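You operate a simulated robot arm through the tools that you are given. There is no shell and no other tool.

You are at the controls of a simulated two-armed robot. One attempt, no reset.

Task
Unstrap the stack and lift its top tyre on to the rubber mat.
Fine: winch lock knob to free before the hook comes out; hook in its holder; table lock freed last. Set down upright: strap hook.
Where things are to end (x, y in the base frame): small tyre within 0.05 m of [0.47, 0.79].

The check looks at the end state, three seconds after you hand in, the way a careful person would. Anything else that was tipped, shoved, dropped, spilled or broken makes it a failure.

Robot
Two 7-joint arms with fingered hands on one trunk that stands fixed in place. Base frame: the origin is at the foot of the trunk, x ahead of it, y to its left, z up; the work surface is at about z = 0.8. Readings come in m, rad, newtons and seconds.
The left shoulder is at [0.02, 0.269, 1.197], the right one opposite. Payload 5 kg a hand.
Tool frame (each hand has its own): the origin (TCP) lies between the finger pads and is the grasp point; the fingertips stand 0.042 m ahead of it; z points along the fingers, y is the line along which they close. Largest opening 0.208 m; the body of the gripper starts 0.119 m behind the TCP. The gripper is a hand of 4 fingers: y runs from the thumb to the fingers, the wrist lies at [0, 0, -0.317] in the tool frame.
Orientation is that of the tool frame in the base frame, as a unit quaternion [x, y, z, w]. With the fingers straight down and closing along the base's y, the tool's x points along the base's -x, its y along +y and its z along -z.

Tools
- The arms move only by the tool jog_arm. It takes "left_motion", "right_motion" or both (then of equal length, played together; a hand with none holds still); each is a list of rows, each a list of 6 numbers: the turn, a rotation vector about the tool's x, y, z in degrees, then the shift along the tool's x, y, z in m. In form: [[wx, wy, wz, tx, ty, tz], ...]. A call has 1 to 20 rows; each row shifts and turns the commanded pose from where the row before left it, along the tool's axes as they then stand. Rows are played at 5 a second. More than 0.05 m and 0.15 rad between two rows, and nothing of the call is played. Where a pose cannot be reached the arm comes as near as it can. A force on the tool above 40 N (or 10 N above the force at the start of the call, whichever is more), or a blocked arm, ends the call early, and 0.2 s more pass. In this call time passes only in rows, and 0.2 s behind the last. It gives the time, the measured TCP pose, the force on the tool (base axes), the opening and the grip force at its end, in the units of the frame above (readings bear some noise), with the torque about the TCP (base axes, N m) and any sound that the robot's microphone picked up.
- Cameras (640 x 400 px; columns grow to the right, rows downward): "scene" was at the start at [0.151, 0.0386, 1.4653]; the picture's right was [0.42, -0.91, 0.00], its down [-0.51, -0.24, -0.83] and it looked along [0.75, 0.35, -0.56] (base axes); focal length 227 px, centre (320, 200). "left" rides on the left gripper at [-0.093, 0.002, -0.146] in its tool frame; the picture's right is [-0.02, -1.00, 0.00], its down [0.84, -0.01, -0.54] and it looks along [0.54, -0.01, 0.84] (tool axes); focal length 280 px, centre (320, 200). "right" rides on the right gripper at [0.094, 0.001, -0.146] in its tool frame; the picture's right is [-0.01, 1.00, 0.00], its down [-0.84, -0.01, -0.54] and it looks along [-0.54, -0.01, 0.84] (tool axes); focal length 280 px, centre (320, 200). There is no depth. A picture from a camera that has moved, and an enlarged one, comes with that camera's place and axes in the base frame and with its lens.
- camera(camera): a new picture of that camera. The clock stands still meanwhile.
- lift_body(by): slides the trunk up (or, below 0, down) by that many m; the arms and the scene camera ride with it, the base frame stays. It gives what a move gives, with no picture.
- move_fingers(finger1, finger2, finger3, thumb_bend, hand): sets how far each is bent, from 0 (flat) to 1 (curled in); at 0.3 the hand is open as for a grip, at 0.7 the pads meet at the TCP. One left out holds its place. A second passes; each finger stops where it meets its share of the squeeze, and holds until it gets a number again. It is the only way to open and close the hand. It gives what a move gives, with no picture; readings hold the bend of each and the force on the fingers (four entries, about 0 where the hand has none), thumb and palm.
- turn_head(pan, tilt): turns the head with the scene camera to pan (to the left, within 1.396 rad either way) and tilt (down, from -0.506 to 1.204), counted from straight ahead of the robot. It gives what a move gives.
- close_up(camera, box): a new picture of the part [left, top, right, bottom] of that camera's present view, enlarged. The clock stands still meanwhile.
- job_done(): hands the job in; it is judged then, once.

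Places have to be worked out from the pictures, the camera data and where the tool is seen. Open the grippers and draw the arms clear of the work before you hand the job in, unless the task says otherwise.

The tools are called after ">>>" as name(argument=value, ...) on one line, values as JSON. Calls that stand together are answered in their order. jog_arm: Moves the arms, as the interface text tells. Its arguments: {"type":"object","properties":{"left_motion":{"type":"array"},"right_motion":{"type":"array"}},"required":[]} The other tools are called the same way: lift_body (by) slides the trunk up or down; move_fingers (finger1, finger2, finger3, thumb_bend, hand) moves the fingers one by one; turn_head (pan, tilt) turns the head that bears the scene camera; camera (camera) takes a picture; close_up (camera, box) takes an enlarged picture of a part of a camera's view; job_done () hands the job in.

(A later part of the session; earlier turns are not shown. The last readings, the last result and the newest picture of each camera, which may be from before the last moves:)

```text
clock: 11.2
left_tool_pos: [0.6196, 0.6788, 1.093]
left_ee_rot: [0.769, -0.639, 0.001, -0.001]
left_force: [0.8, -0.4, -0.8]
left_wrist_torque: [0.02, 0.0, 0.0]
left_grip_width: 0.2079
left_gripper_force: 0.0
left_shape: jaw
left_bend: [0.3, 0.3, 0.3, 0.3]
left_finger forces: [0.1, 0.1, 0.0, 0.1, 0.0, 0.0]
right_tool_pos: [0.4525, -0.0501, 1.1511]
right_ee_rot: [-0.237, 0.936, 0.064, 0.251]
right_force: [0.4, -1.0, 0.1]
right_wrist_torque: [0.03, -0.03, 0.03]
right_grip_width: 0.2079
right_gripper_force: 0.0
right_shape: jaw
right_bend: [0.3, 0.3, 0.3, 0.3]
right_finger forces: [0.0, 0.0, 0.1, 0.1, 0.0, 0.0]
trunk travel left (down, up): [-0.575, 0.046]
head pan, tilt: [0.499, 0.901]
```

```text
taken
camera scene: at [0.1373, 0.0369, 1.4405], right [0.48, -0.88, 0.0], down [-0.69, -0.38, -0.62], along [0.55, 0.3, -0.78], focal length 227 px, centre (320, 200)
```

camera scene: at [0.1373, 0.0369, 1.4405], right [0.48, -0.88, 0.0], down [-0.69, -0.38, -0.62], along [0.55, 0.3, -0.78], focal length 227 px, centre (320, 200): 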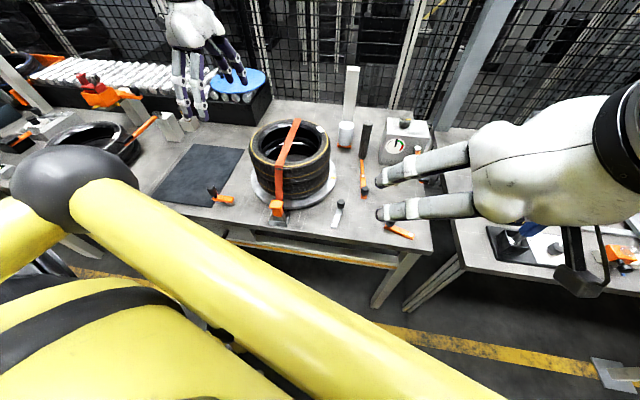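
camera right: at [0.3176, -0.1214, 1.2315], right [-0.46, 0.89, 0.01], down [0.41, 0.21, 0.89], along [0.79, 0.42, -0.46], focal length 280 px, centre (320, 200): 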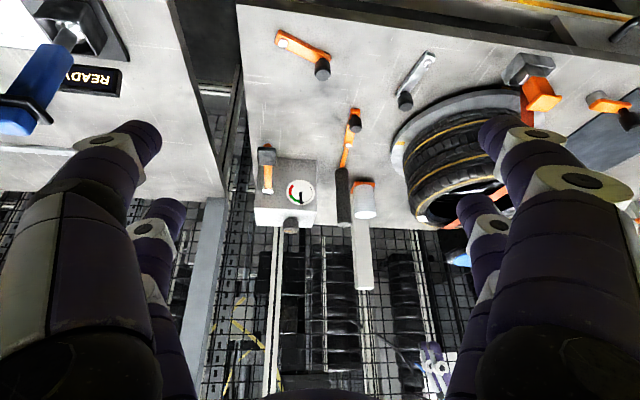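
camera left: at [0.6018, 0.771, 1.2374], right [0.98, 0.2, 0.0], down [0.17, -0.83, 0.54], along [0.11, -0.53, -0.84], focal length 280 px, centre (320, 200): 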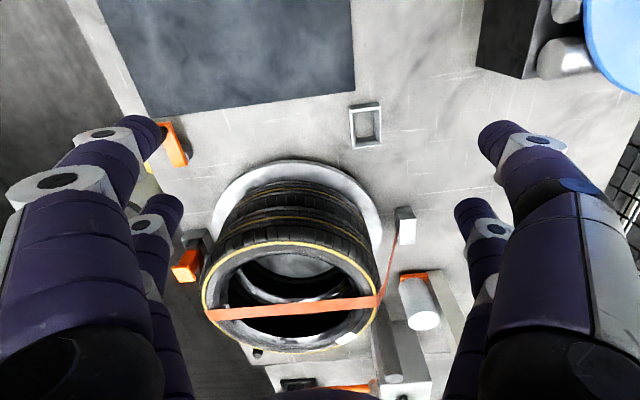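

Now the side of the rear block is visible. I zoom in on it, the holder tray and the far post.

>>> close_up(camera="left", box=[370, 180, 450, 260])

>>> close_up(camera="left", box=[330, 90, 400, 160])

>>> close_up(camera="left", box=[340, 260, 460, 400])

>>> close_up(camera="left", box=[190, 150, 400, 360])

```text
5.00 times, centred on (410, 220) of left
camera zoom: at [0.6018, 0.771, 1.2374], right [0.98, 0.2, 0.0], down [0.17, -0.83, 0.54], along [0.11, -0.53, -0.84], focal length 1402 px, centre (-130, 100)
```

zoom: 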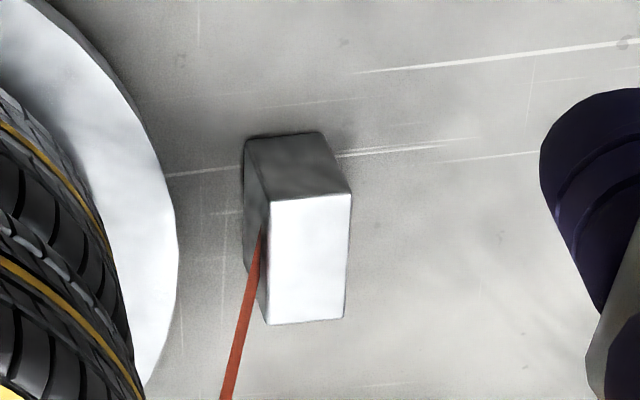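

```text
5.71 times, centred on (365, 125) of left
camera zoom: at [0.6018, 0.771, 1.2374], right [0.98, 0.2, 0.0], down [0.17, -0.83, 0.54], along [0.11, -0.53, -0.84], focal length 1602 px, centre (63, 629)
```

zoom: 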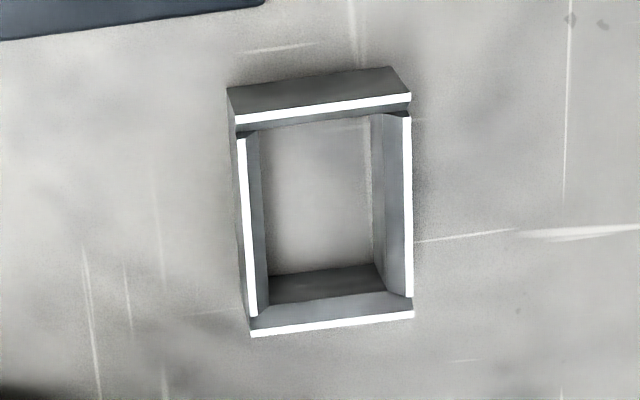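

```text
2.86 times, centred on (400, 330) of left
camera zoom: at [0.6018, 0.771, 1.2374], right [0.98, 0.2, 0.0], down [0.17, -0.83, 0.54], along [0.11, -0.53, -0.84], focal length 801 px, centre (91, -171)
```

zoom: 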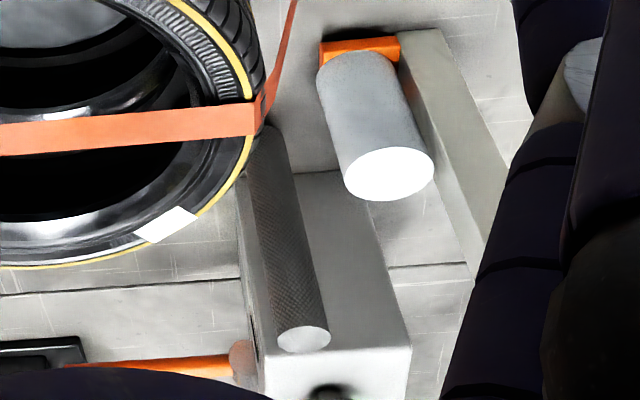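

```text
1.90 times, centred on (295, 255) of left
camera zoom: at [0.6018, 0.771, 1.2374], right [0.98, 0.2, 0.0], down [0.17, -0.83, 0.54], along [0.11, -0.53, -0.84], focal length 534 px, centre (368, 95)
```

zoom: 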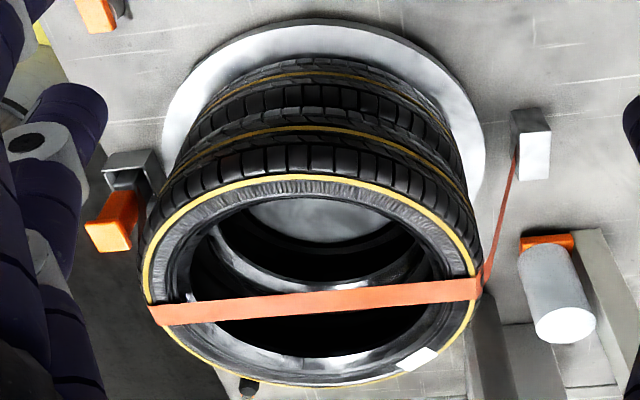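

The rear block is plain, so the winch's lock lies elsewhere: either the lever with the rod leading to the knurled upright drum, or the knurled knob on the gauge box. I level the right hand and bring it closer over that lever to inspect it.

>>> jog_arm(right_motion=[[0, 7.5, 0, 0, 0, 0], [0, 7.5, 0, 0, 0, 0], [0, 7.5, 0, 0, 0, 0], [0, 7.5, 0, 0, 0, 0], [0, 0, 0, -0.0348, 0.0058, 0.0252], [0, 0, 0, -0.0348, 0.0058, 0.0252], [0, 0, 0, -0.0348, 0.0058, 0.0252], [0, 0, 0, -0.0348, 0.0058, 0.0252], [0, 0, 0, -0.0348, 0.0058, 0.0252], [0, 0, 0, -0.0348, 0.0058, 0.0252]])

>>> camera(camera="right")

>>> close_up(camera="right", box=[240, 100, 460, 330])

```text
clock: 13.4
left_tool_pos: [0.6192, 0.6808, 1.0915]
left_ee_rot: [0.769, -0.64, 0.0, 0.001]
left_force: [0.3, 0.8, -1.4]
left_wrist_torque: [-0.05, 0.03, -0.02]
left_grip_width: 0.208
left_gripper_force: 0.1
left_shape: jaw
left_bend: [0.3, 0.3, 0.3, 0.3]
left_finger forces: [0.0, 0.0, 0.0, 0.1, 0.1, 0.1]
right_tool_pos: [0.6207, 0.0795, 1.0016]
right_ee_rot: [-0.245, 0.97, 0.0, 0.001]
right_force: [0.6, 0.3, 0.4]
right_wrist_torque: [-0.03, 0.07, -0.02]
right_grip_width: 0.2078
right_gripper_force: 0.1
right_shape: jaw
right_bend: [0.3, 0.3, 0.3, 0.3]
right_finger forces: [0.0, 0.0, 0.0, 0.1, 0.0, 0.0]
trunk travel left (down, up): [-0.575, 0.046]
head pan, tilt: [0.499, 0.901]
```

```text
taken
camera right: at [0.5392, 0.0378, 1.1472], right [-0.46, 0.89, 0.0], down [0.75, 0.39, 0.54], along [0.48, 0.25, -0.84], focal length 280 px, centre (320, 200)
```

right: 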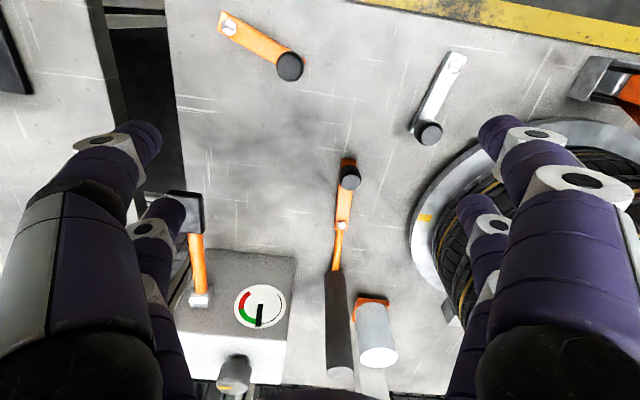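

```text
1.74 times, centred on (350, 215) of right
camera zoom: at [0.5392, 0.0378, 1.1472], right [-0.46, 0.89, 0.0], down [0.75, 0.39, 0.54], along [0.48, 0.25, -0.84], focal length 488 px, centre (268, 174)
```

zoom: 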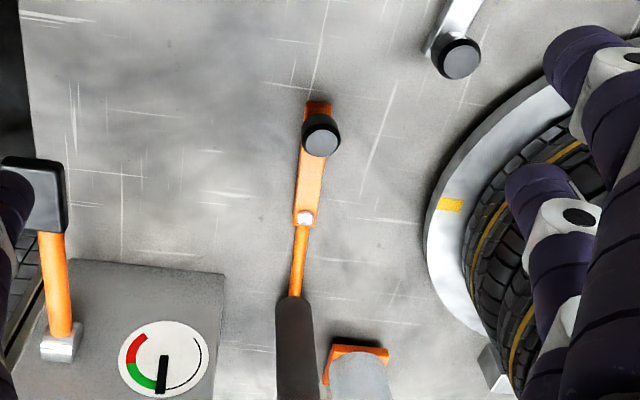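

I zoom tightly on lever C and its junction with the rod, and on the B and D levers for comparison.

>>> close_up(camera="right", box=[310, 150, 380, 240])

>>> close_up(camera="right", box=[305, 210, 405, 300])

>>> close_up(camera="right", box=[170, 180, 310, 290])

>>> close_up(camera="right", box=[400, 40, 480, 160])

>>> close_up(camera="right", box=[205, 0, 315, 90])

>>> close_up(camera="right", box=[540, 30, 640, 120])

```text
4.44 times, centred on (345, 195) of right
camera zoom: at [0.5392, 0.0378, 1.1472], right [-0.46, 0.89, 0.0], down [0.75, 0.39, 0.54], along [0.48, 0.25, -0.84], focal length 1246 px, centre (209, 222)
```

zoom: 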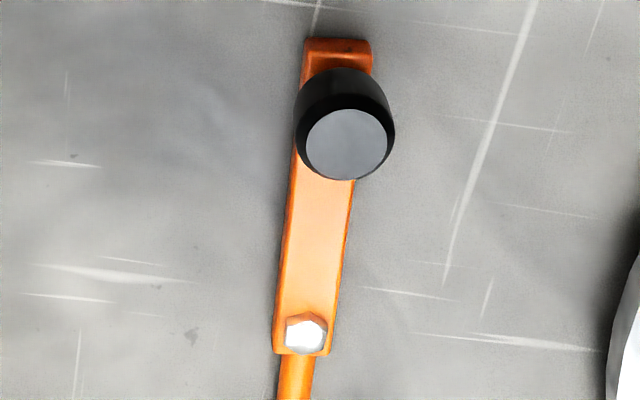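

```text
4.44 times, centred on (355, 255) of right
camera zoom: at [0.5392, 0.0378, 1.1472], right [-0.46, 0.89, 0.0], down [0.75, 0.39, 0.54], along [0.48, 0.25, -0.84], focal length 1246 px, centre (164, -44)
```

zoom: 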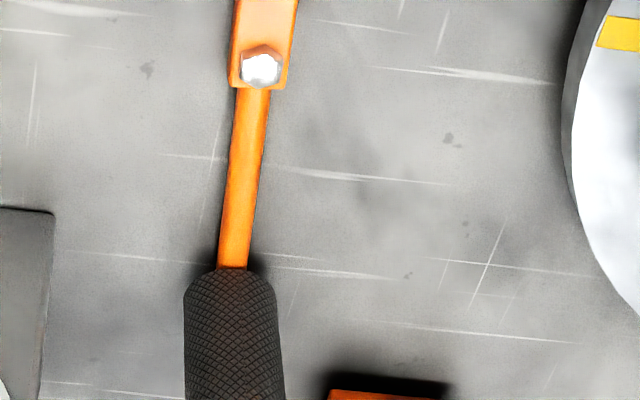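

```text
3.64 times, centred on (240, 235) of right
camera zoom: at [0.5392, 0.0378, 1.1472], right [-0.46, 0.89, 0.0], down [0.75, 0.39, 0.54], along [0.48, 0.25, -0.84], focal length 1020 px, centre (611, 73)
```

zoom: 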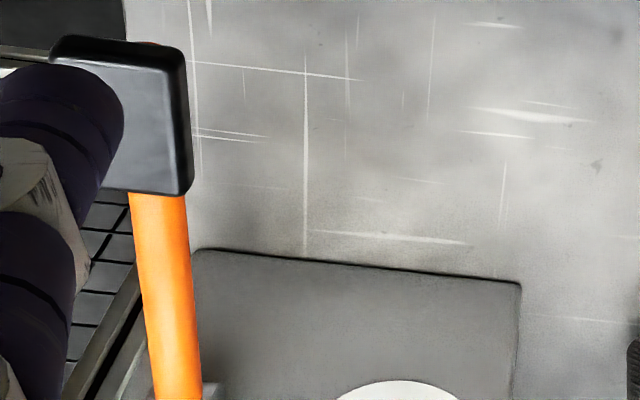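

```text
3.33 times, centred on (440, 100) of right
camera zoom: at [0.5392, 0.0378, 1.1472], right [-0.46, 0.89, 0.0], down [0.75, 0.39, 0.54], along [0.48, 0.25, -0.84], focal length 935 px, centre (-80, 533)
```

zoom: 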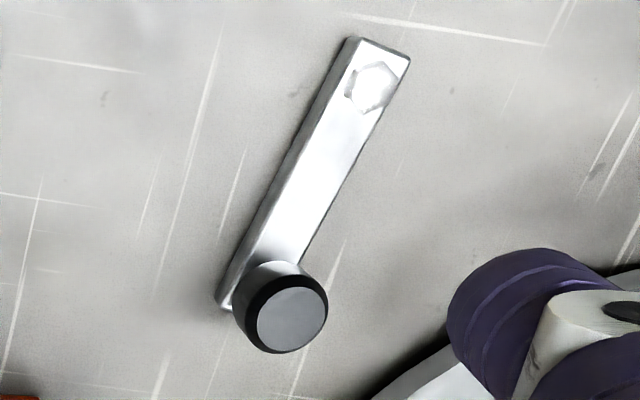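

```text
4.44 times, centred on (260, 45) of right
camera zoom: at [0.5392, 0.0378, 1.1472], right [-0.46, 0.89, 0.0], down [0.75, 0.39, 0.54], along [0.48, 0.25, -0.84], focal length 1246 px, centre (587, 889)
```

zoom: 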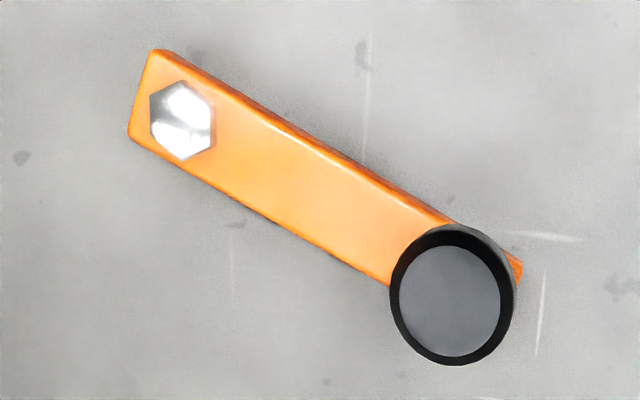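

```text
4.44 times, centred on (590, 75) of right
camera zoom: at [0.5392, 0.0378, 1.1472], right [-0.46, 0.89, 0.0], down [0.75, 0.39, 0.54], along [0.48, 0.25, -0.84], focal length 1246 px, centre (-880, 756)
```

zoom: 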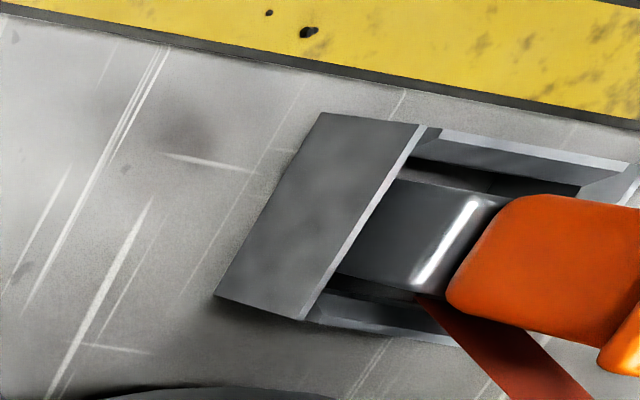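

Lever C's knob top is at about (0.667, 0.147, 0.85), pivot at (0.753, 0.184). I'll cage the knob loosely between the fingers to nudge it; first I part-close the right hand and move above the knob.

>>> move_fingers(hand="right", finger1=0.58, finger2=0.58, finger3=0.58, thumb_bend=0.58)

>>> jog_arm(right_motion=[[0, 0, 0, -0.036, 0.0185, 0.03], [0, 0, 0, -0.036, 0.0185, 0.03]])

>>> camera(camera="right")

>>> camera(camera="scene")

```text
clock: 14.4
left_tool_pos: [0.6187, 0.6798, 1.0932]
left_ee_rot: [0.768, -0.64, 0.001, 0.0]
left_force: [0.4, -0.8, -0.5]
left_wrist_torque: [0.01, -0.01, -0.01]
left_grip_width: 0.2081
left_gripper_force: 0.2
left_shape: jaw
left_bend: [0.3, 0.3, 0.3, 0.3]
left_finger forces: [0.0, 0.0, 0.0, 0.1, 0.0, 0.0]
right_tool_pos: [0.6208, 0.0798, 1.0015]
right_ee_rot: [-0.246, 0.969, 0.0, 0.0]
right_force: [0.4, -0.2, 0.3]
right_wrist_torque: [0.0, 0.03, 0.02]
right_grip_width: 0.0764
right_gripper_force: 0.0
right_shape: fingers
right_bend: [0.57, 0.57, 0.57, 0.57]
right_finger forces: [0.0, 0.1, 0.1, 0.0, 0.0, 0.0]
trunk travel left (down, up): [-0.575, 0.046]
head pan, tilt: [0.499, 0.901]
```

```text
refused: row 1 steps farther than a row can; nothing moved
```

```text
taken
camera right: at [0.5385, 0.037, 1.1477], right [-0.46, 0.89, 0.0], down [0.75, 0.39, 0.54], along [0.48, 0.25, -0.84], focal length 280 px, centre (320, 200)
```

right: 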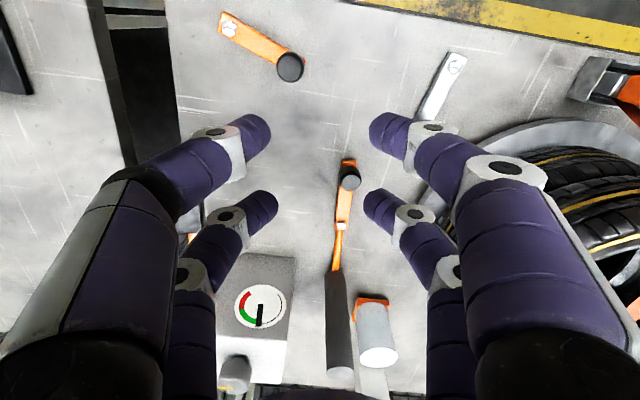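

```text
taken
camera scene: at [0.1373, 0.037, 1.4405], right [0.48, -0.88, 0.0], down [-0.69, -0.38, -0.62], along [0.55, 0.3, -0.78], focal length 227 px, centre (320, 200)
```

scene: 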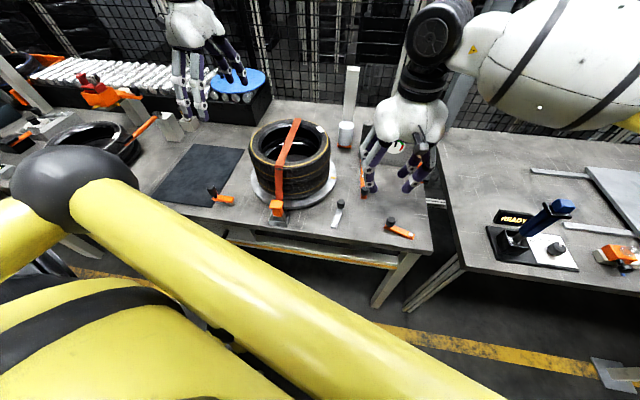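

The hand has two fingers on each side about 6 cm apart, so I'll use the far pair to cage the knob. I step in above the knob, to z ≈ 0.90, and look.

>>> jog_arm(right_motion=[[0, 0, 0, -0.0106, 0.0091, 0.025], [0, 0, 0, -0.0106, 0.0091, 0.025], [0, 0, 0, -0.0106, 0.0091, 0.025], [0, 0, 0, -0.0106, 0.0091, 0.022]])

>>> camera(camera="right")

```text
clock: 15.4
left_tool_pos: [0.6189, 0.6796, 1.0917]
left_ee_rot: [0.768, -0.64, 0.0, 0.0]
left_force: [0.1, 1.4, -0.5]
left_wrist_torque: [-0.04, 0.02, -0.01]
left_grip_width: 0.2081
left_gripper_force: 0.1
left_shape: jaw
left_bend: [0.3, 0.3, 0.3, 0.3]
left_finger forces: [0.0, 0.0, 0.0, 0.0, 0.0, 0.1]
right_tool_pos: [0.6408, 0.1321, 0.905]
right_ee_rot: [-0.245, 0.969, 0.0, 0.0]
right_force: [-0.1, -0.3, 0.9]
right_wrist_torque: [0.02, 0.07, 0.0]
right_grip_width: 0.0763
right_gripper_force: 0.1
right_shape: fingers
right_bend: [0.57, 0.57, 0.57, 0.57]
right_finger forces: [0.0, 0.1, 0.1, 0.1, 0.0, 0.0]
trunk travel left (down, up): [-0.575, 0.046]
head pan, tilt: [0.499, 0.901]
```

```text
taken
camera right: at [0.5588, 0.0898, 1.0493], right [-0.46, 0.89, 0.0], down [0.75, 0.39, 0.54], along [0.48, 0.25, -0.84], focal length 280 px, centre (320, 200)
```

right: 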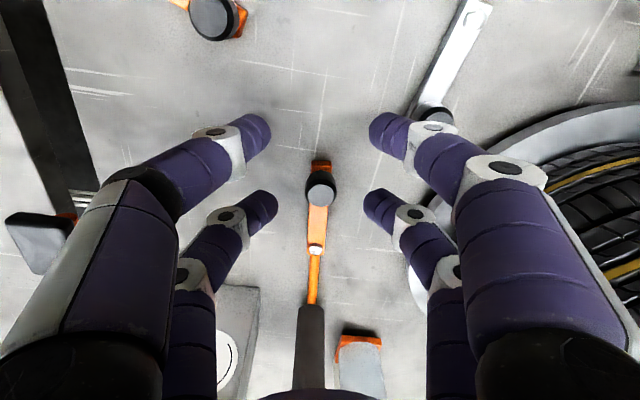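

The far finger pair straddles the knob. I go down 4 cm so the fingertips flank it and check the forces.

>>> jog_arm(right_motion=[[0, 0, 0, 0, 0, 0.02], [0, 0, 0, 0, 0, 0.02]])

>>> camera(camera="right")

>>> close_up(camera="scene", box=[320, 100, 460, 230])

```text
clock: 16.0
left_tool_pos: [0.6211, 0.6794, 1.0916]
left_ee_rot: [0.769, -0.64, 0.0, 0.0]
left_force: [-0.4, -1.0, -0.1]
left_wrist_torque: [0.04, 0.07, -0.01]
left_grip_width: 0.208
left_gripper_force: 0.0
left_shape: jaw
left_bend: [0.3, 0.3, 0.3, 0.3]
left_finger forces: [0.1, 0.0, 0.0, 0.1, 0.0, 0.0]
right_tool_pos: [0.6401, 0.1322, 0.8647]
right_ee_rot: [-0.245, 0.97, 0.0, -0.001]
right_force: [0.8, 0.0, 0.5]
right_wrist_torque: [-0.02, 0.0, 0.0]
right_grip_width: 0.0758
right_gripper_force: 0.0
right_shape: fingers
right_bend: [0.57, 0.57, 0.57, 0.57]
right_finger forces: [0.1, 0.0, 0.0, 0.0, 0.0, 0.0]
trunk travel left (down, up): [-0.575, 0.046]
head pan, tilt: [0.499, 0.901]
```

```text
taken
camera right: at [0.5589, 0.0898, 1.0105], right [-0.46, 0.89, 0.0], down [0.75, 0.39, 0.54], along [0.48, 0.25, -0.84], focal length 280 px, centre (320, 200)
```

right: 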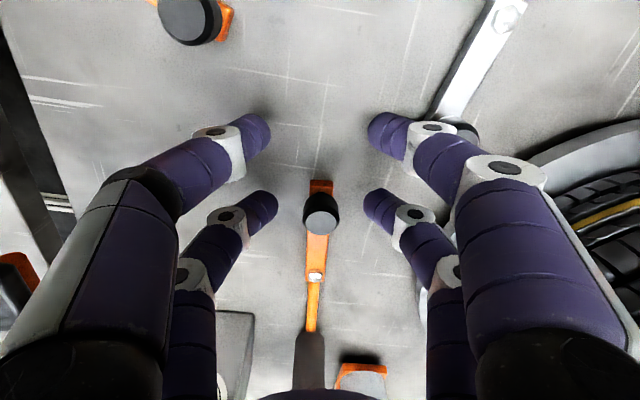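

```text
3.08 times, centred on (390, 165) of scene
camera zoom: at [0.1375, 0.0371, 1.4405], right [0.48, -0.88, 0.0], down [-0.69, -0.38, -0.62], along [0.55, 0.3, -0.78], focal length 700 px, centre (105, 308)
```

zoom: 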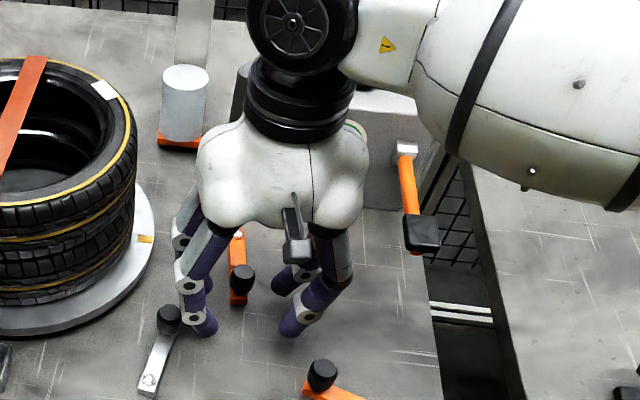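

Fingertips flank the knob with no contact. I nudge gently sideways (toward the robot's right, −y) in small steps and watch the force and sound.

>>> jog_arm(right_motion=[[0, 0, 0, 0, -0.008, 0], [0, 0, 0, 0, -0.008, 0], [0, 0, 0, 0, -0.008, 0], [0, 0, 0, 0, -0.006, 0], [0, 0, 0, 0, -0.006, 0]])

>>> camera(camera="right")

```text
clock: 17.2
left_tool_pos: [0.6188, 0.6791, 1.0933]
left_ee_rot: [0.768, -0.64, -0.001, 0.0]
left_force: [0.3, 0.1, 0.9]
left_wrist_torque: [0.03, 0.02, 0.07]
left_grip_width: 0.2076
left_gripper_force: 0.1
left_shape: jaw
left_bend: [0.3, 0.3, 0.3, 0.3]
left_finger forces: [0.0, 0.2, 0.1, 0.0, 0.1, 0.1]
right_tool_pos: [0.6569, 0.0999, 0.8654]
right_ee_rot: [-0.245, 0.969, 0.0, 0.0]
right_force: [-0.7, 0.3, 0.7]
right_wrist_torque: [0.04, 0.05, 0.04]
right_grip_width: 0.076
right_gripper_force: 0.3
right_shape: fingers
right_bend: [0.57, 0.57, 0.57, 0.57]
right_finger forces: [0.0, 0.5, 0.1, 0.0, 0.0, 0.0]
trunk travel left (down, up): [-0.575, 0.046]
head pan, tilt: [0.499, 0.901]
```

```text
taken
camera right: at [0.5752, 0.0578, 1.0101], right [-0.46, 0.89, 0.0], down [0.75, 0.39, 0.54], along [0.48, 0.25, -0.84], focal length 280 px, centre (320, 200)
```

right: 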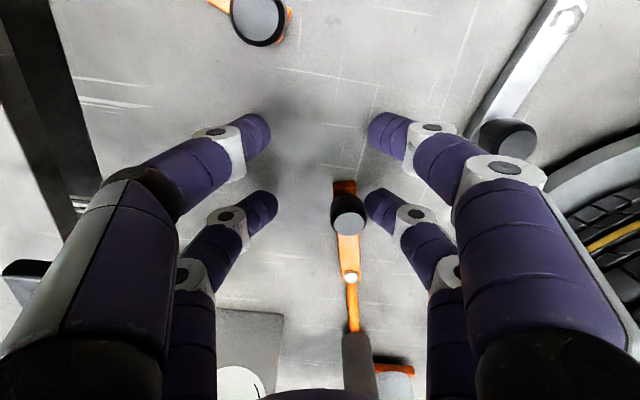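

Finger 2 just touches the knob with ~0.5 N. I continue a little further and compare.

>>> jog_arm(right_motion=[[0, 0, 0, 0, -0.006, 0], [0, 0, 0, 0, -0.006, 0], [0, 0, 0, 0, -0.006, 0]])

>>> close_up(camera="right", box=[240, 140, 440, 400])

```text
clock: 18.0
left_tool_pos: [0.6192, 0.6793, 1.0915]
left_ee_rot: [0.768, -0.64, 0.0, 0.001]
left_force: [0.0, -0.2, 0.7]
left_wrist_torque: [0.03, -0.01, 0.0]
left_grip_width: 0.2078
left_gripper_force: 0.0
left_shape: jaw
left_bend: [0.3, 0.3, 0.3, 0.3]
left_finger forces: [0.1, 0.0, 0.0, 0.1, 0.0, 0.1]
right_tool_pos: [0.6656, 0.0831, 0.8636]
right_ee_rot: [-0.245, 0.97, -0.001, 0.0]
right_force: [-0.7, 0.5, -0.2]
right_wrist_torque: [0.06, 0.0, 0.03]
right_grip_width: 0.0759
right_gripper_force: 0.3
right_shape: fingers
right_bend: [0.57, 0.57, 0.57, 0.57]
right_finger forces: [0.0, 0.1, 0.0, 0.0, 0.1, 0.0]
trunk travel left (down, up): [-0.575, 0.046]
head pan, tilt: [0.499, 0.901]
```

```text
1.54 times, centred on (340, 270) of right
camera zoom: at [0.5843, 0.0419, 1.0093], right [-0.46, 0.89, 0.0], down [0.75, 0.39, 0.54], along [0.48, 0.25, -0.84], focal length 431 px, centre (289, 92)
```

zoom: 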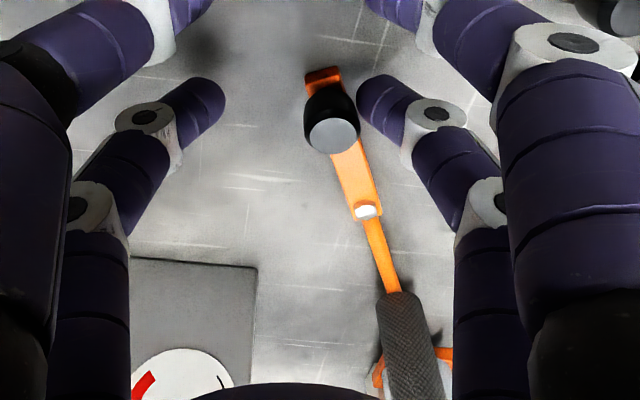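

The whole assembly (knob, bar, rod and upright grip) swings as one piece about the bolt, with almost no resistance. I look at the overall picture before deciding.

>>> camera(camera="right")

>>> close_up(camera="scene", box=[240, 60, 460, 240])

>>> camera(camera="left")

```text
taken
camera right: at [0.5843, 0.0419, 1.0093], right [-0.46, 0.89, 0.0], down [0.75, 0.39, 0.54], along [0.48, 0.25, -0.84], focal length 280 px, centre (320, 200)
```

right: 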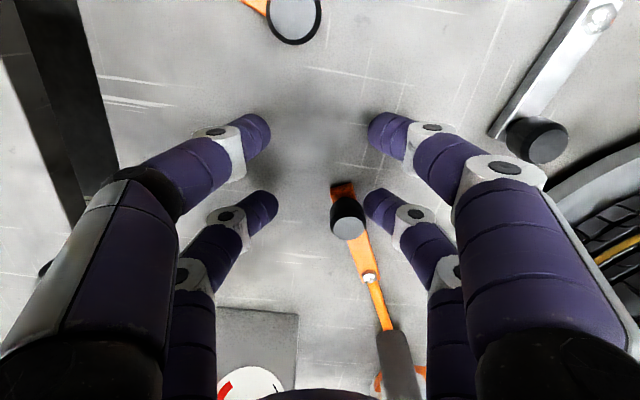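

```text
2.22 times, centred on (350, 150) of scene
camera zoom: at [0.1374, 0.0371, 1.4405], right [0.48, -0.88, 0.0], down [-0.69, -0.38, -0.62], along [0.55, 0.3, -0.78], focal length 505 px, centre (253, 311)
```

zoom: 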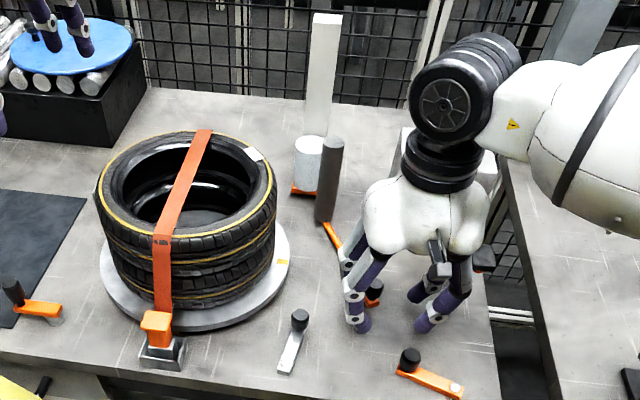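

```text
taken
camera left: at [0.6021, 0.7711, 1.2371], right [0.98, 0.2, 0.0], down [0.16, -0.83, 0.54], along [0.11, -0.53, -0.84], focal length 280 px, centre (320, 200)
```

left: 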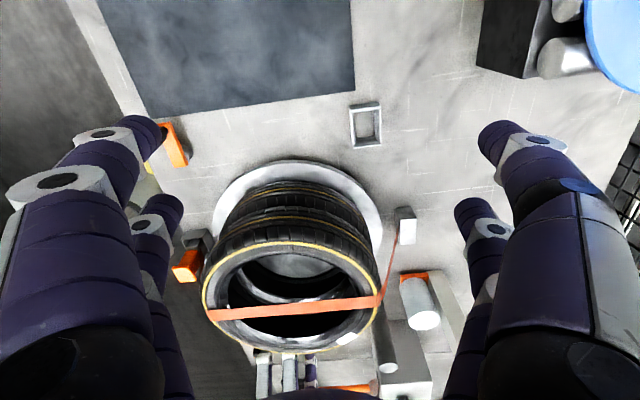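

C is a swing arm carrying a knurled roller that pivots freely at the bolt — not a lock. I will put it back: centre the hand on the knob, narrow the cage, and carry the knob back to its original place.

>>> jog_arm(right_motion=[[0, 0, 0, 0, 0.008, 0], [0, 0, 0, 0, 0.008, 0], [0, 0, 0, 0, 0.006, 0]])

>>> move_fingers(hand="right", finger1=0.63, finger2=0.63, finger3=0.63, thumb_bend=0.63)

>>> camera(camera="right")

```text
clock: 18.8
left_tool_pos: [0.6194, 0.6793, 1.0933]
left_ee_rot: [0.768, -0.64, 0.0, 0.0]
left_force: [0.9, -0.8, -0.1]
left_wrist_torque: [0.02, 0.01, 0.0]
left_grip_width: 0.208
left_gripper_force: 0.1
left_shape: jaw
left_bend: [0.3, 0.3, 0.3, 0.3]
left_finger forces: [0.0, 0.0, 0.0, 0.1, 0.1, 0.1]
right_tool_pos: [0.6557, 0.1029, 0.8646]
right_ee_rot: [-0.245, 0.97, 0.0, 0.0]
right_force: [-0.6, -0.2, -0.1]
right_wrist_torque: [-0.05, -0.01, -0.01]
right_grip_width: 0.0758
right_gripper_force: 0.1
right_shape: fingers
right_bend: [0.57, 0.57, 0.57, 0.57]
right_finger forces: [0.1, 0.0, 0.0, 0.0, 0.0, 0.0]
trunk travel left (down, up): [-0.575, 0.046]
head pan, tilt: [0.499, 0.901]
```

```text
clock: 19.8
left_tool_pos: [0.6206, 0.6806, 1.0927]
left_ee_rot: [0.768, -0.641, -0.001, 0.0]
left_force: [-0.1, 0.0, 0.4]
left_wrist_torque: [0.0, -0.01, -0.02]
left_grip_width: 0.2077
left_gripper_force: 0.0
left_shape: jaw
left_bend: [0.3, 0.3, 0.3, 0.3]
left_finger forces: [0.1, 0.1, 0.0, 0.1, 0.0, 0.1]
right_tool_pos: [0.6551, 0.1043, 0.8636]
right_ee_rot: [-0.246, 0.969, 0.0, 0.0]
right_force: [0.6, -0.8, -0.7]
right_wrist_torque: [0.0, 0.02, -0.01]
right_grip_width: 0.0456
right_gripper_force: 0.1
right_shape: fingers
right_bend: [0.63, 0.63, 0.63, 0.63]
right_finger forces: [0.0, 0.1, 0.0, 0.0, 0.0, 0.0]
trunk travel left (down, up): [-0.575, 0.046]
head pan, tilt: [0.499, 0.901]
```

```text
taken
camera right: at [0.5733, 0.0617, 1.0099], right [-0.46, 0.89, 0.0], down [0.75, 0.39, 0.54], along [0.48, 0.25, -0.84], focal length 280 px, centre (320, 200)
```

right: 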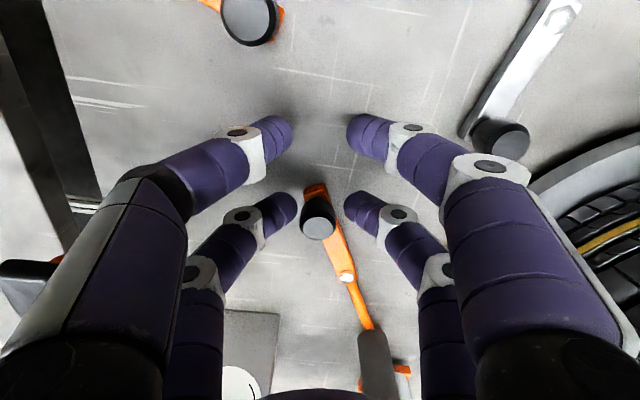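

The knob is centred in the narrower cage. I carry it back toward its original position.

>>> jog_arm(right_motion=[[0, 0, 0, 0, 0.0078, 0], [0, 0, 0, 0, 0.0078, 0], [0, 0, 0, 0, 0.0078, 0], [0, 0, 0, 0, 0.0078, 0], [0, 0, 0, 0, 0.007, 0]])

>>> camera(camera="right")

```text
clock: 21.0
left_tool_pos: [0.6195, 0.6786, 1.092]
left_ee_rot: [0.768, -0.64, 0.0, -0.001]
left_force: [-0.8, 0.4, 0.1]
left_wrist_torque: [-0.02, 0.0, -0.01]
left_grip_width: 0.208
left_gripper_force: 0.0
left_shape: jaw
left_bend: [0.3, 0.3, 0.3, 0.3]
left_finger forces: [0.0, 0.1, 0.0, 0.1, 0.0, 0.0]
right_tool_pos: [0.6388, 0.1384, 0.8646]
right_ee_rot: [-0.245, 0.969, 0.0, 0.001]
right_force: [0.5, -0.8, 0.2]
right_wrist_torque: [-0.03, -0.01, -0.04]
right_grip_width: 0.0454
right_gripper_force: 0.4
right_shape: fingers
right_bend: [0.63, 0.63, 0.62, 0.63]
right_finger forces: [0.0, 0.0, 1.2, 0.1, 0.0, 0.0]
trunk travel left (down, up): [-0.575, 0.046]
head pan, tilt: [0.499, 0.901]
```

```text
taken
camera right: at [0.5557, 0.0956, 1.011], right [-0.46, 0.89, 0.0], down [0.75, 0.39, 0.54], along [0.48, 0.25, -0.84], focal length 280 px, centre (320, 200)
```

right: 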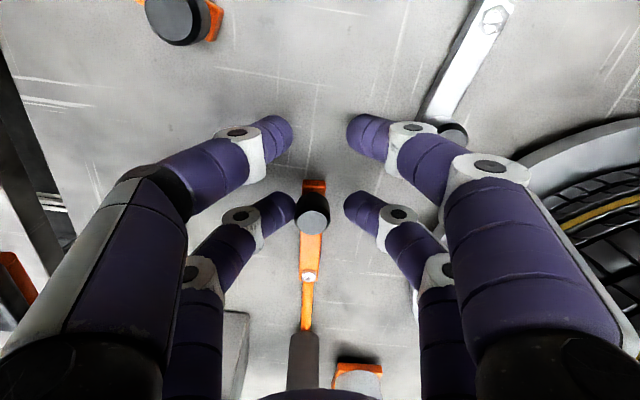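

Lever C is back to its original alignment (within about 1°). The gauge needle sits mid-scale, which suits a tensioned strap, so the knurled knob on the gauge box is the likelier winch lock. I release C and retract the right hand clear.

>>> move_fingers(hand="right", finger1=0.58, finger2=0.58, finger3=0.58, thumb_bend=0.58)

>>> jog_arm(right_motion=[[0, 0, 0, 0, 0, -0.04], [0, 0, 0, 0, 0, -0.04], [0, 0, 0, 0, 0, -0.04], [0, 0, 0, 0, 0, -0.04], [0, 0, 0, 0.03, -0.035, -0.01], [0, 0, 0, 0.03, -0.035, -0.01], [0, 0, 0, 0.03, -0.035, -0.01], [0, 0, 0, 0.03, -0.035, -0.01], [0, 0, 0, 0.03, -0.035, -0.01], [0, 0, 0, 0.03, -0.035, -0.01], [0, 0, 0, 0.03, -0.035, -0.01]])

>>> camera(camera="scene")

>>> camera(camera="right")

```text
clock: 22.0
left_tool_pos: [0.6198, 0.68, 1.0922]
left_ee_rot: [0.768, -0.64, 0.0, 0.0]
left_force: [-0.1, 0.3, -0.2]
left_wrist_torque: [-0.02, 0.01, 0.02]
left_grip_width: 0.2082
left_gripper_force: 0.0
left_shape: jaw
left_bend: [0.3, 0.3, 0.3, 0.3]
left_finger forces: [0.0, 0.0, 0.0, 0.1, 0.1, 0.0]
right_tool_pos: [0.6377, 0.1379, 0.8655]
right_ee_rot: [-0.245, 0.969, 0.0, -0.001]
right_force: [3.7, -4.1, 5.4]
right_wrist_torque: [0.2, 0.28, 0.11]
right_grip_width: 0.0697
right_gripper_force: 3.9
right_shape: fingers
right_bend: [0.59, 0.57, 0.57, 0.57]
right_finger forces: [7.8, 0.0, 0.0, 0.1, 0.1, 0.1]
trunk travel left (down, up): [-0.575, 0.046]
head pan, tilt: [0.499, 0.901]
```

```text
clock: 24.4
left_tool_pos: [0.6204, 0.6783, 1.0936]
left_ee_rot: [0.769, -0.64, 0.0, -0.001]
left_force: [-0.3, -0.9, 1.1]
left_wrist_torque: [0.2, -0.01, 0.0]
left_grip_width: 0.2077
left_gripper_force: 0.1
left_shape: jaw
left_bend: [0.3, 0.3, 0.3, 0.3]
left_finger forces: [0.0, 0.0, 0.0, 0.0, 0.0, 0.0]
right_tool_pos: [0.5657, -0.1791, 1.0935]
right_ee_rot: [-0.245, 0.97, 0.0, 0.0]
right_force: [0.1, -1.6, -1.1]
right_wrist_torque: [0.12, -0.05, 0.0]
right_grip_width: 0.0757
right_gripper_force: 0.1
right_shape: fingers
right_bend: [0.57, 0.57, 0.57, 0.57]
right_finger forces: [0.0, 0.1, 0.0, 0.1, 0.1, 0.0]
trunk travel left (down, up): [-0.575, 0.046]
head pan, tilt: [0.499, 0.901]
```

```text
taken
camera scene: at [0.137, 0.0357, 1.4407], right [0.48, -0.88, 0.0], down [-0.69, -0.37, -0.62], along [0.55, 0.3, -0.78], focal length 227 px, centre (320, 200)
```

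scene: 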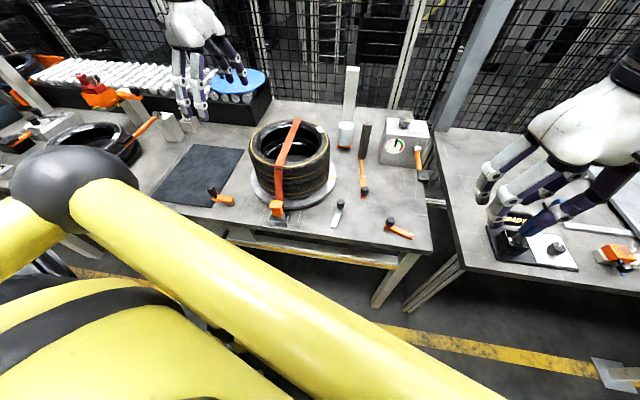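

```text
taken
camera right: at [0.4841, -0.2213, 1.2406], right [-0.46, 0.89, 0.0], down [0.75, 0.39, 0.54], along [0.48, 0.25, -0.84], focal length 280 px, centre (320, 200)
```

right: 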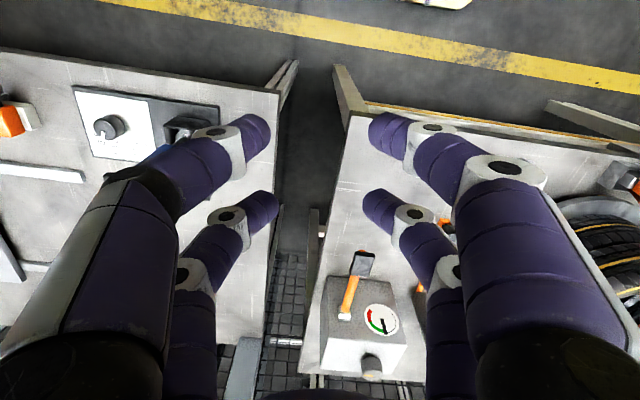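

Finger 1 met 7.8 N while opening — it likely touched lever B's knob. I check B's position now, and check the right hand's clearance to the blue tool on the right table.

>>> close_up(camera="scene", box=[320, 150, 430, 250])

>>> close_up(camera="scene", box=[460, 100, 640, 280])

>>> turn_head(pan=0.438, tilt=0.6)

>>> close_up(camera="scene", box=[310, 180, 440, 330])

```text
4.00 times, centred on (375, 200) of scene
camera zoom: at [0.137, 0.0357, 1.4407], right [0.48, -0.88, 0.0], down [-0.69, -0.37, -0.62], along [0.55, 0.3, -0.78], focal length 910 px, centre (100, 200)
```

zoom: 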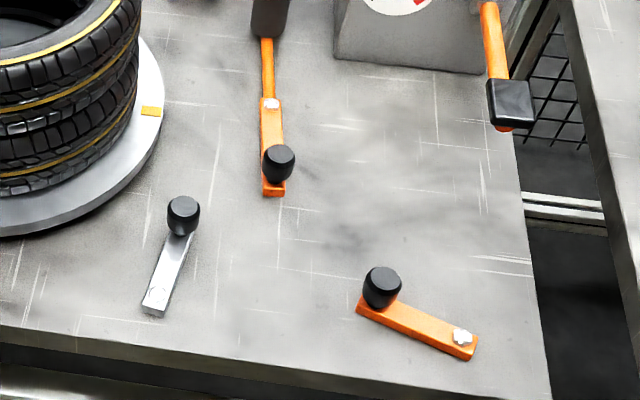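

```text
2.22 times, centred on (550, 190) of scene
camera zoom: at [0.137, 0.0357, 1.4407], right [0.48, -0.88, 0.0], down [-0.69, -0.37, -0.62], along [0.55, 0.3, -0.78], focal length 505 px, centre (-191, 222)
```

zoom: 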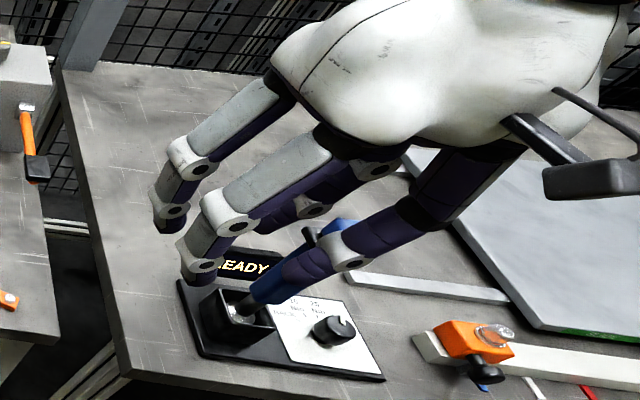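

```text
clock: 25.2
left_tool_pos: [0.6196, 0.6783, 1.0922]
left_ee_rot: [0.768, -0.641, 0.001, -0.001]
left_force: [0.5, -0.5, -0.7]
left_wrist_torque: [0.06, 0.03, -0.02]
left_grip_width: 0.2079
left_gripper_force: 0.0
left_shape: jaw
left_bend: [0.3, 0.3, 0.3, 0.3]
left_finger forces: [0.0, 0.0, 0.0, 0.0, 0.0, 0.0]
right_tool_pos: [0.5667, -0.1771, 1.0943]
right_ee_rot: [-0.246, 0.969, 0.0, 0.0]
right_force: [-0.5, -1.3, -0.5]
right_wrist_torque: [0.06, 0.03, -0.01]
right_grip_width: 0.0757
right_gripper_force: 0.1
right_shape: fingers
right_bend: [0.57, 0.57, 0.57, 0.57]
right_finger forces: [0.0, 0.0, 0.0, 0.0, 0.0, 0.0]
trunk travel left (down, up): [-0.575, 0.046]
head pan, tilt: [0.438, 0.6]
```

```text
2.67 times, centred on (375, 255) of scene
camera zoom: at [0.1509, 0.038, 1.4653], right [0.42, -0.91, 0.0], down [-0.51, -0.24, -0.82], along [0.75, 0.35, -0.57], focal length 606 px, centre (173, 53)
```

zoom: 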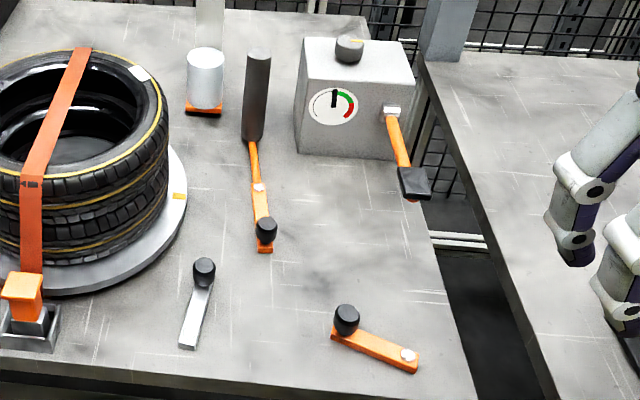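

B and C both sit exactly as at the start (B didn't budge at 7.8 N, so it is a stiff lock, right beside the turntable). I raise the right hand away from the blue tool, and bring the left hand up and back to its original yaw, ready to reach the knurled knob.

>>> jog_arm(left_motion=[[0, 0, 8, 0, 0, -0.012], [0, 0, 8, 0, 0, -0.012], [0, 0, 8, 0, 0, -0.012], [0, 0, 8, 0, 0, -0.012], [0, 0, 8, 0, 0, -0.012], [0, 0, 8, 0, 0, -0.012], [0, 0, 8, 0, 0, -0.012], [0, 0, 8, 0, 0, -0.012], [0, 0, 8, 0, 0, -0.012]], right_motion=[[0, 0, 0, 0, 0, -0.015], [0, 0, 0, 0, 0, -0.015], [0, 0, 0, 0, 0, -0.015], [0, 0, 0, 0, 0, -0.015], [0, 0, 0, 0, 0, -0.01], [0, 0, 0, 0.02, 0.01, 0], [0, 0, 0, 0.02, 0.01, 0], [0, 0, 0, 0.02, 0.01, 0], [0, 0, 0, 0.02, 0.01, 0]])

>>> move_fingers(hand="left", finger1=0.57, finger2=0.57, finger3=0.57, thumb_bend=0.57)

>>> camera(camera="left")

>>> camera(camera="scene")

```text
clock: 27.2
left_tool_pos: [0.6213, 0.6804, 1.2004]
left_ee_rot: [-0.244, 0.97, 0.0, 0.001]
left_force: [-0.8, -0.7, 0.4]
left_wrist_torque: [-0.01, -0.04, -0.01]
left_grip_width: 0.208
left_gripper_force: 0.1
left_shape: jaw
left_bend: [0.3, 0.3, 0.3, 0.3]
left_finger forces: [0.0, 0.0, 0.0, 0.0, 0.0, 0.0]
right_tool_pos: [0.4797, -0.1813, 1.1651]
right_ee_rot: [-0.245, 0.969, 0.001, 0.001]
right_force: [-0.6, -1.0, 0.3]
right_wrist_torque: [0.0, -0.03, 0.0]
right_grip_width: 0.0758
right_gripper_force: 0.1
right_shape: fingers
right_bend: [0.57, 0.57, 0.57, 0.57]
right_finger forces: [0.0, 0.1, 0.0, 0.0, 0.0, 0.0]
trunk travel left (down, up): [-0.575, 0.046]
head pan, tilt: [0.438, 0.6]
```

```text
clock: 28.2
left_tool_pos: [0.6216, 0.6798, 1.2004]
left_ee_rot: [-0.245, 0.969, 0.001, 0.0]
left_force: [-0.1, -0.2, 0.2]
left_wrist_torque: [0.01, 0.0, -0.02]
left_grip_width: 0.0816
left_gripper_force: 0.0
left_shape: fingers
left_bend: [0.56, 0.56, 0.56, 0.56]
left_finger forces: [0.0, 0.0, 0.0, 0.1, 0.0, 0.0]
right_tool_pos: [0.4804, -0.1803, 1.1642]
right_ee_rot: [-0.245, 0.969, 0.0, 0.0]
right_force: [0.2, -0.1, -0.1]
right_wrist_torque: [0.0, 0.01, 0.0]
right_grip_width: 0.0758
right_gripper_force: 0.1
right_shape: fingers
right_bend: [0.57, 0.57, 0.57, 0.57]
right_finger forces: [0.1, 0.0, 0.0, 0.0, 0.1, 0.1]
trunk travel left (down, up): [-0.575, 0.046]
head pan, tilt: [0.438, 0.6]
```

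```text
taken
camera left: at [0.7034, 0.7262, 1.3453], right [0.49, -0.87, 0.0], down [-0.74, -0.41, 0.54], along [-0.47, -0.26, -0.84], focal length 280 px, centre (320, 200)
```

left: 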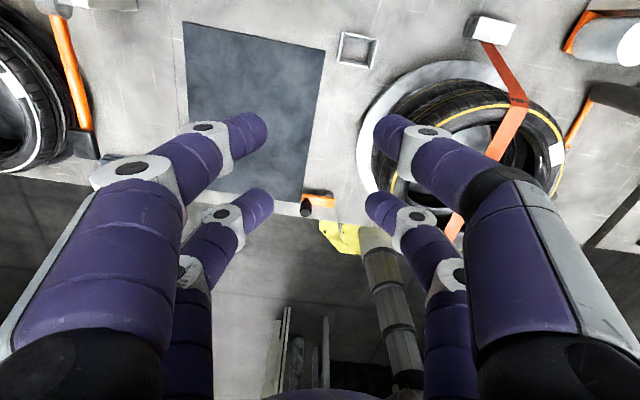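

```text
taken
camera scene: at [0.1512, 0.0386, 1.4653], right [0.42, -0.91, 0.0], down [-0.51, -0.24, -0.83], along [0.75, 0.35, -0.57], focal length 227 px, centre (320, 200)
```

scene: 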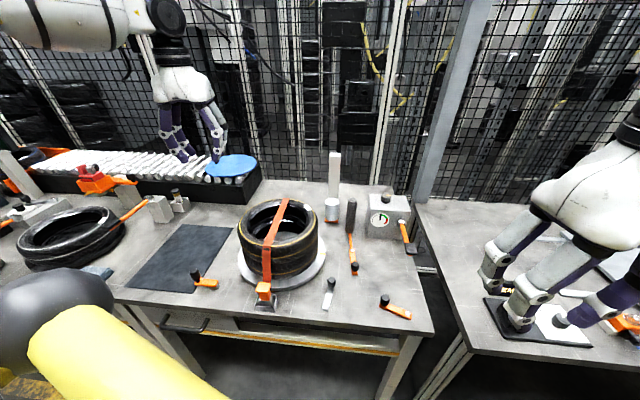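

The gauge box's knob is near (0.928, 0.117, 0.978). I tilt the left hand 10° forward for reach and move it toward a hover point above the knob, in two parts.

>>> jog_arm(left_motion=[[0, -5, 0, 0, 0, 0], [0, -5, 0, 0, 0, 0], [0, 0, 0, 0.0035, -0.0456, 0.0081], [0, 0, 0, 0.0035, -0.0456, 0.0081], [0, 0, 0, 0.0035, -0.0456, 0.0081], [0, 0, 0, 0.0035, -0.0456, 0.0081], [0, 0, 0, 0.0035, -0.0456, 0.0081], [0, 0, 0, 0.0035, -0.0456, 0.0081], [0, 0, 0, 0.0035, -0.0456, 0.0081]])

>>> jog_arm(left_motion=[[0, 0, 0, 0.0035, -0.0456, 0.0081], [0, 0, 0, 0.0035, -0.0456, 0.0081], [0, 0, 0, 0.0035, -0.0456, 0.0081], [0, 0, 0, 0.0035, -0.0456, 0.0081], [0, 0, 0, 0.0035, -0.0456, 0.0081], [0, 0, 0, 0.0035, -0.0456, 0.0081], [0, 0, 0, 0.0035, -0.0456, 0.0081]])

>>> camera(camera="left")

>>> camera(camera="scene")

```text
clock: 30.2
left_tool_pos: [0.7624, 0.3893, 1.1386]
left_ee_rot: [-0.244, 0.966, 0.022, 0.084]
left_force: [0.8, -0.1, -0.4]
left_wrist_torque: [0.11, 0.12, 0.0]
left_grip_width: 0.0813
left_gripper_force: 0.1
left_shape: fingers
left_bend: [0.56, 0.56, 0.56, 0.56]
left_finger forces: [0.0, 0.0, 0.0, 0.1, 0.0, 0.0]
right_tool_pos: [0.4805, -0.1822, 1.1634]
right_ee_rot: [-0.244, 0.97, 0.001, -0.001]
right_force: [0.8, 0.0, -0.7]
right_wrist_torque: [0.11, 0.12, -0.01]
right_grip_width: 0.0756
right_gripper_force: 0.0
right_shape: fingers
right_bend: [0.57, 0.57, 0.57, 0.57]
right_finger forces: [0.0, 0.0, 0.0, 0.1, 0.0, 0.1]
trunk travel left (down, up): [-0.575, 0.046]
head pan, tilt: [0.438, 0.6]
```

```text
clock: 31.8
left_tool_pos: [0.7785, 0.2637, 1.0741]
left_ee_rot: [-0.245, 0.966, 0.021, 0.085]
left_force: [1.1, 0.4, -2.1]
left_wrist_torque: [0.01, 0.17, -0.01]
left_grip_width: 0.0811
left_gripper_force: 0.1
left_shape: fingers
left_bend: [0.56, 0.56, 0.56, 0.56]
left_finger forces: [0.0, 0.1, 0.1, 0.0, 0.1, 0.1]
left hand out of reach, approached as far as the arm can: row 3, 4, 5, 6, 7
right_tool_pos: [0.4816, -0.1811, 1.1633]
right_ee_rot: [-0.245, 0.969, 0.001, -0.001]
right_force: [1.7, 0.0, -0.3]
right_wrist_torque: [0.04, 0.18, 0.01]
right_grip_width: 0.0753
right_gripper_force: 0.0
right_shape: fingers
right_bend: [0.57, 0.57, 0.57, 0.57]
right_finger forces: [0.0, 0.0, 0.0, 0.0, 0.0, 0.0]
trunk travel left (down, up): [-0.575, 0.046]
head pan, tilt: [0.438, 0.6]
```

```text
taken
camera left: at [0.8375, 0.297, 1.2335], right [0.49, -0.87, 0.0], down [-0.81, -0.45, 0.39], along [-0.33, -0.19, -0.92], focal length 280 px, centre (320, 200)
```

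left: 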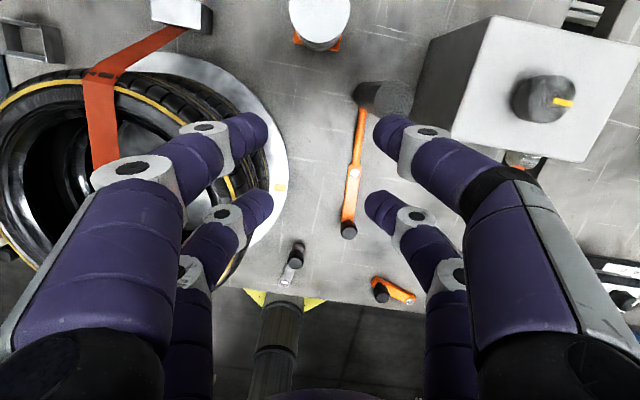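

```text
taken
camera scene: at [0.1532, 0.0386, 1.4649], right [0.42, -0.91, 0.0], down [-0.51, -0.24, -0.82], along [0.75, 0.35, -0.57], focal length 227 px, centre (320, 200)
```

scene: 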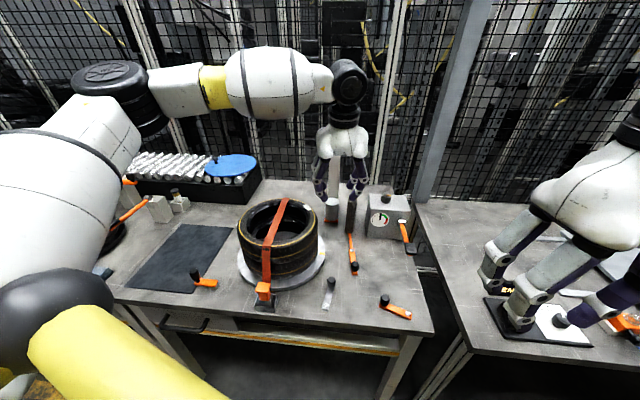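

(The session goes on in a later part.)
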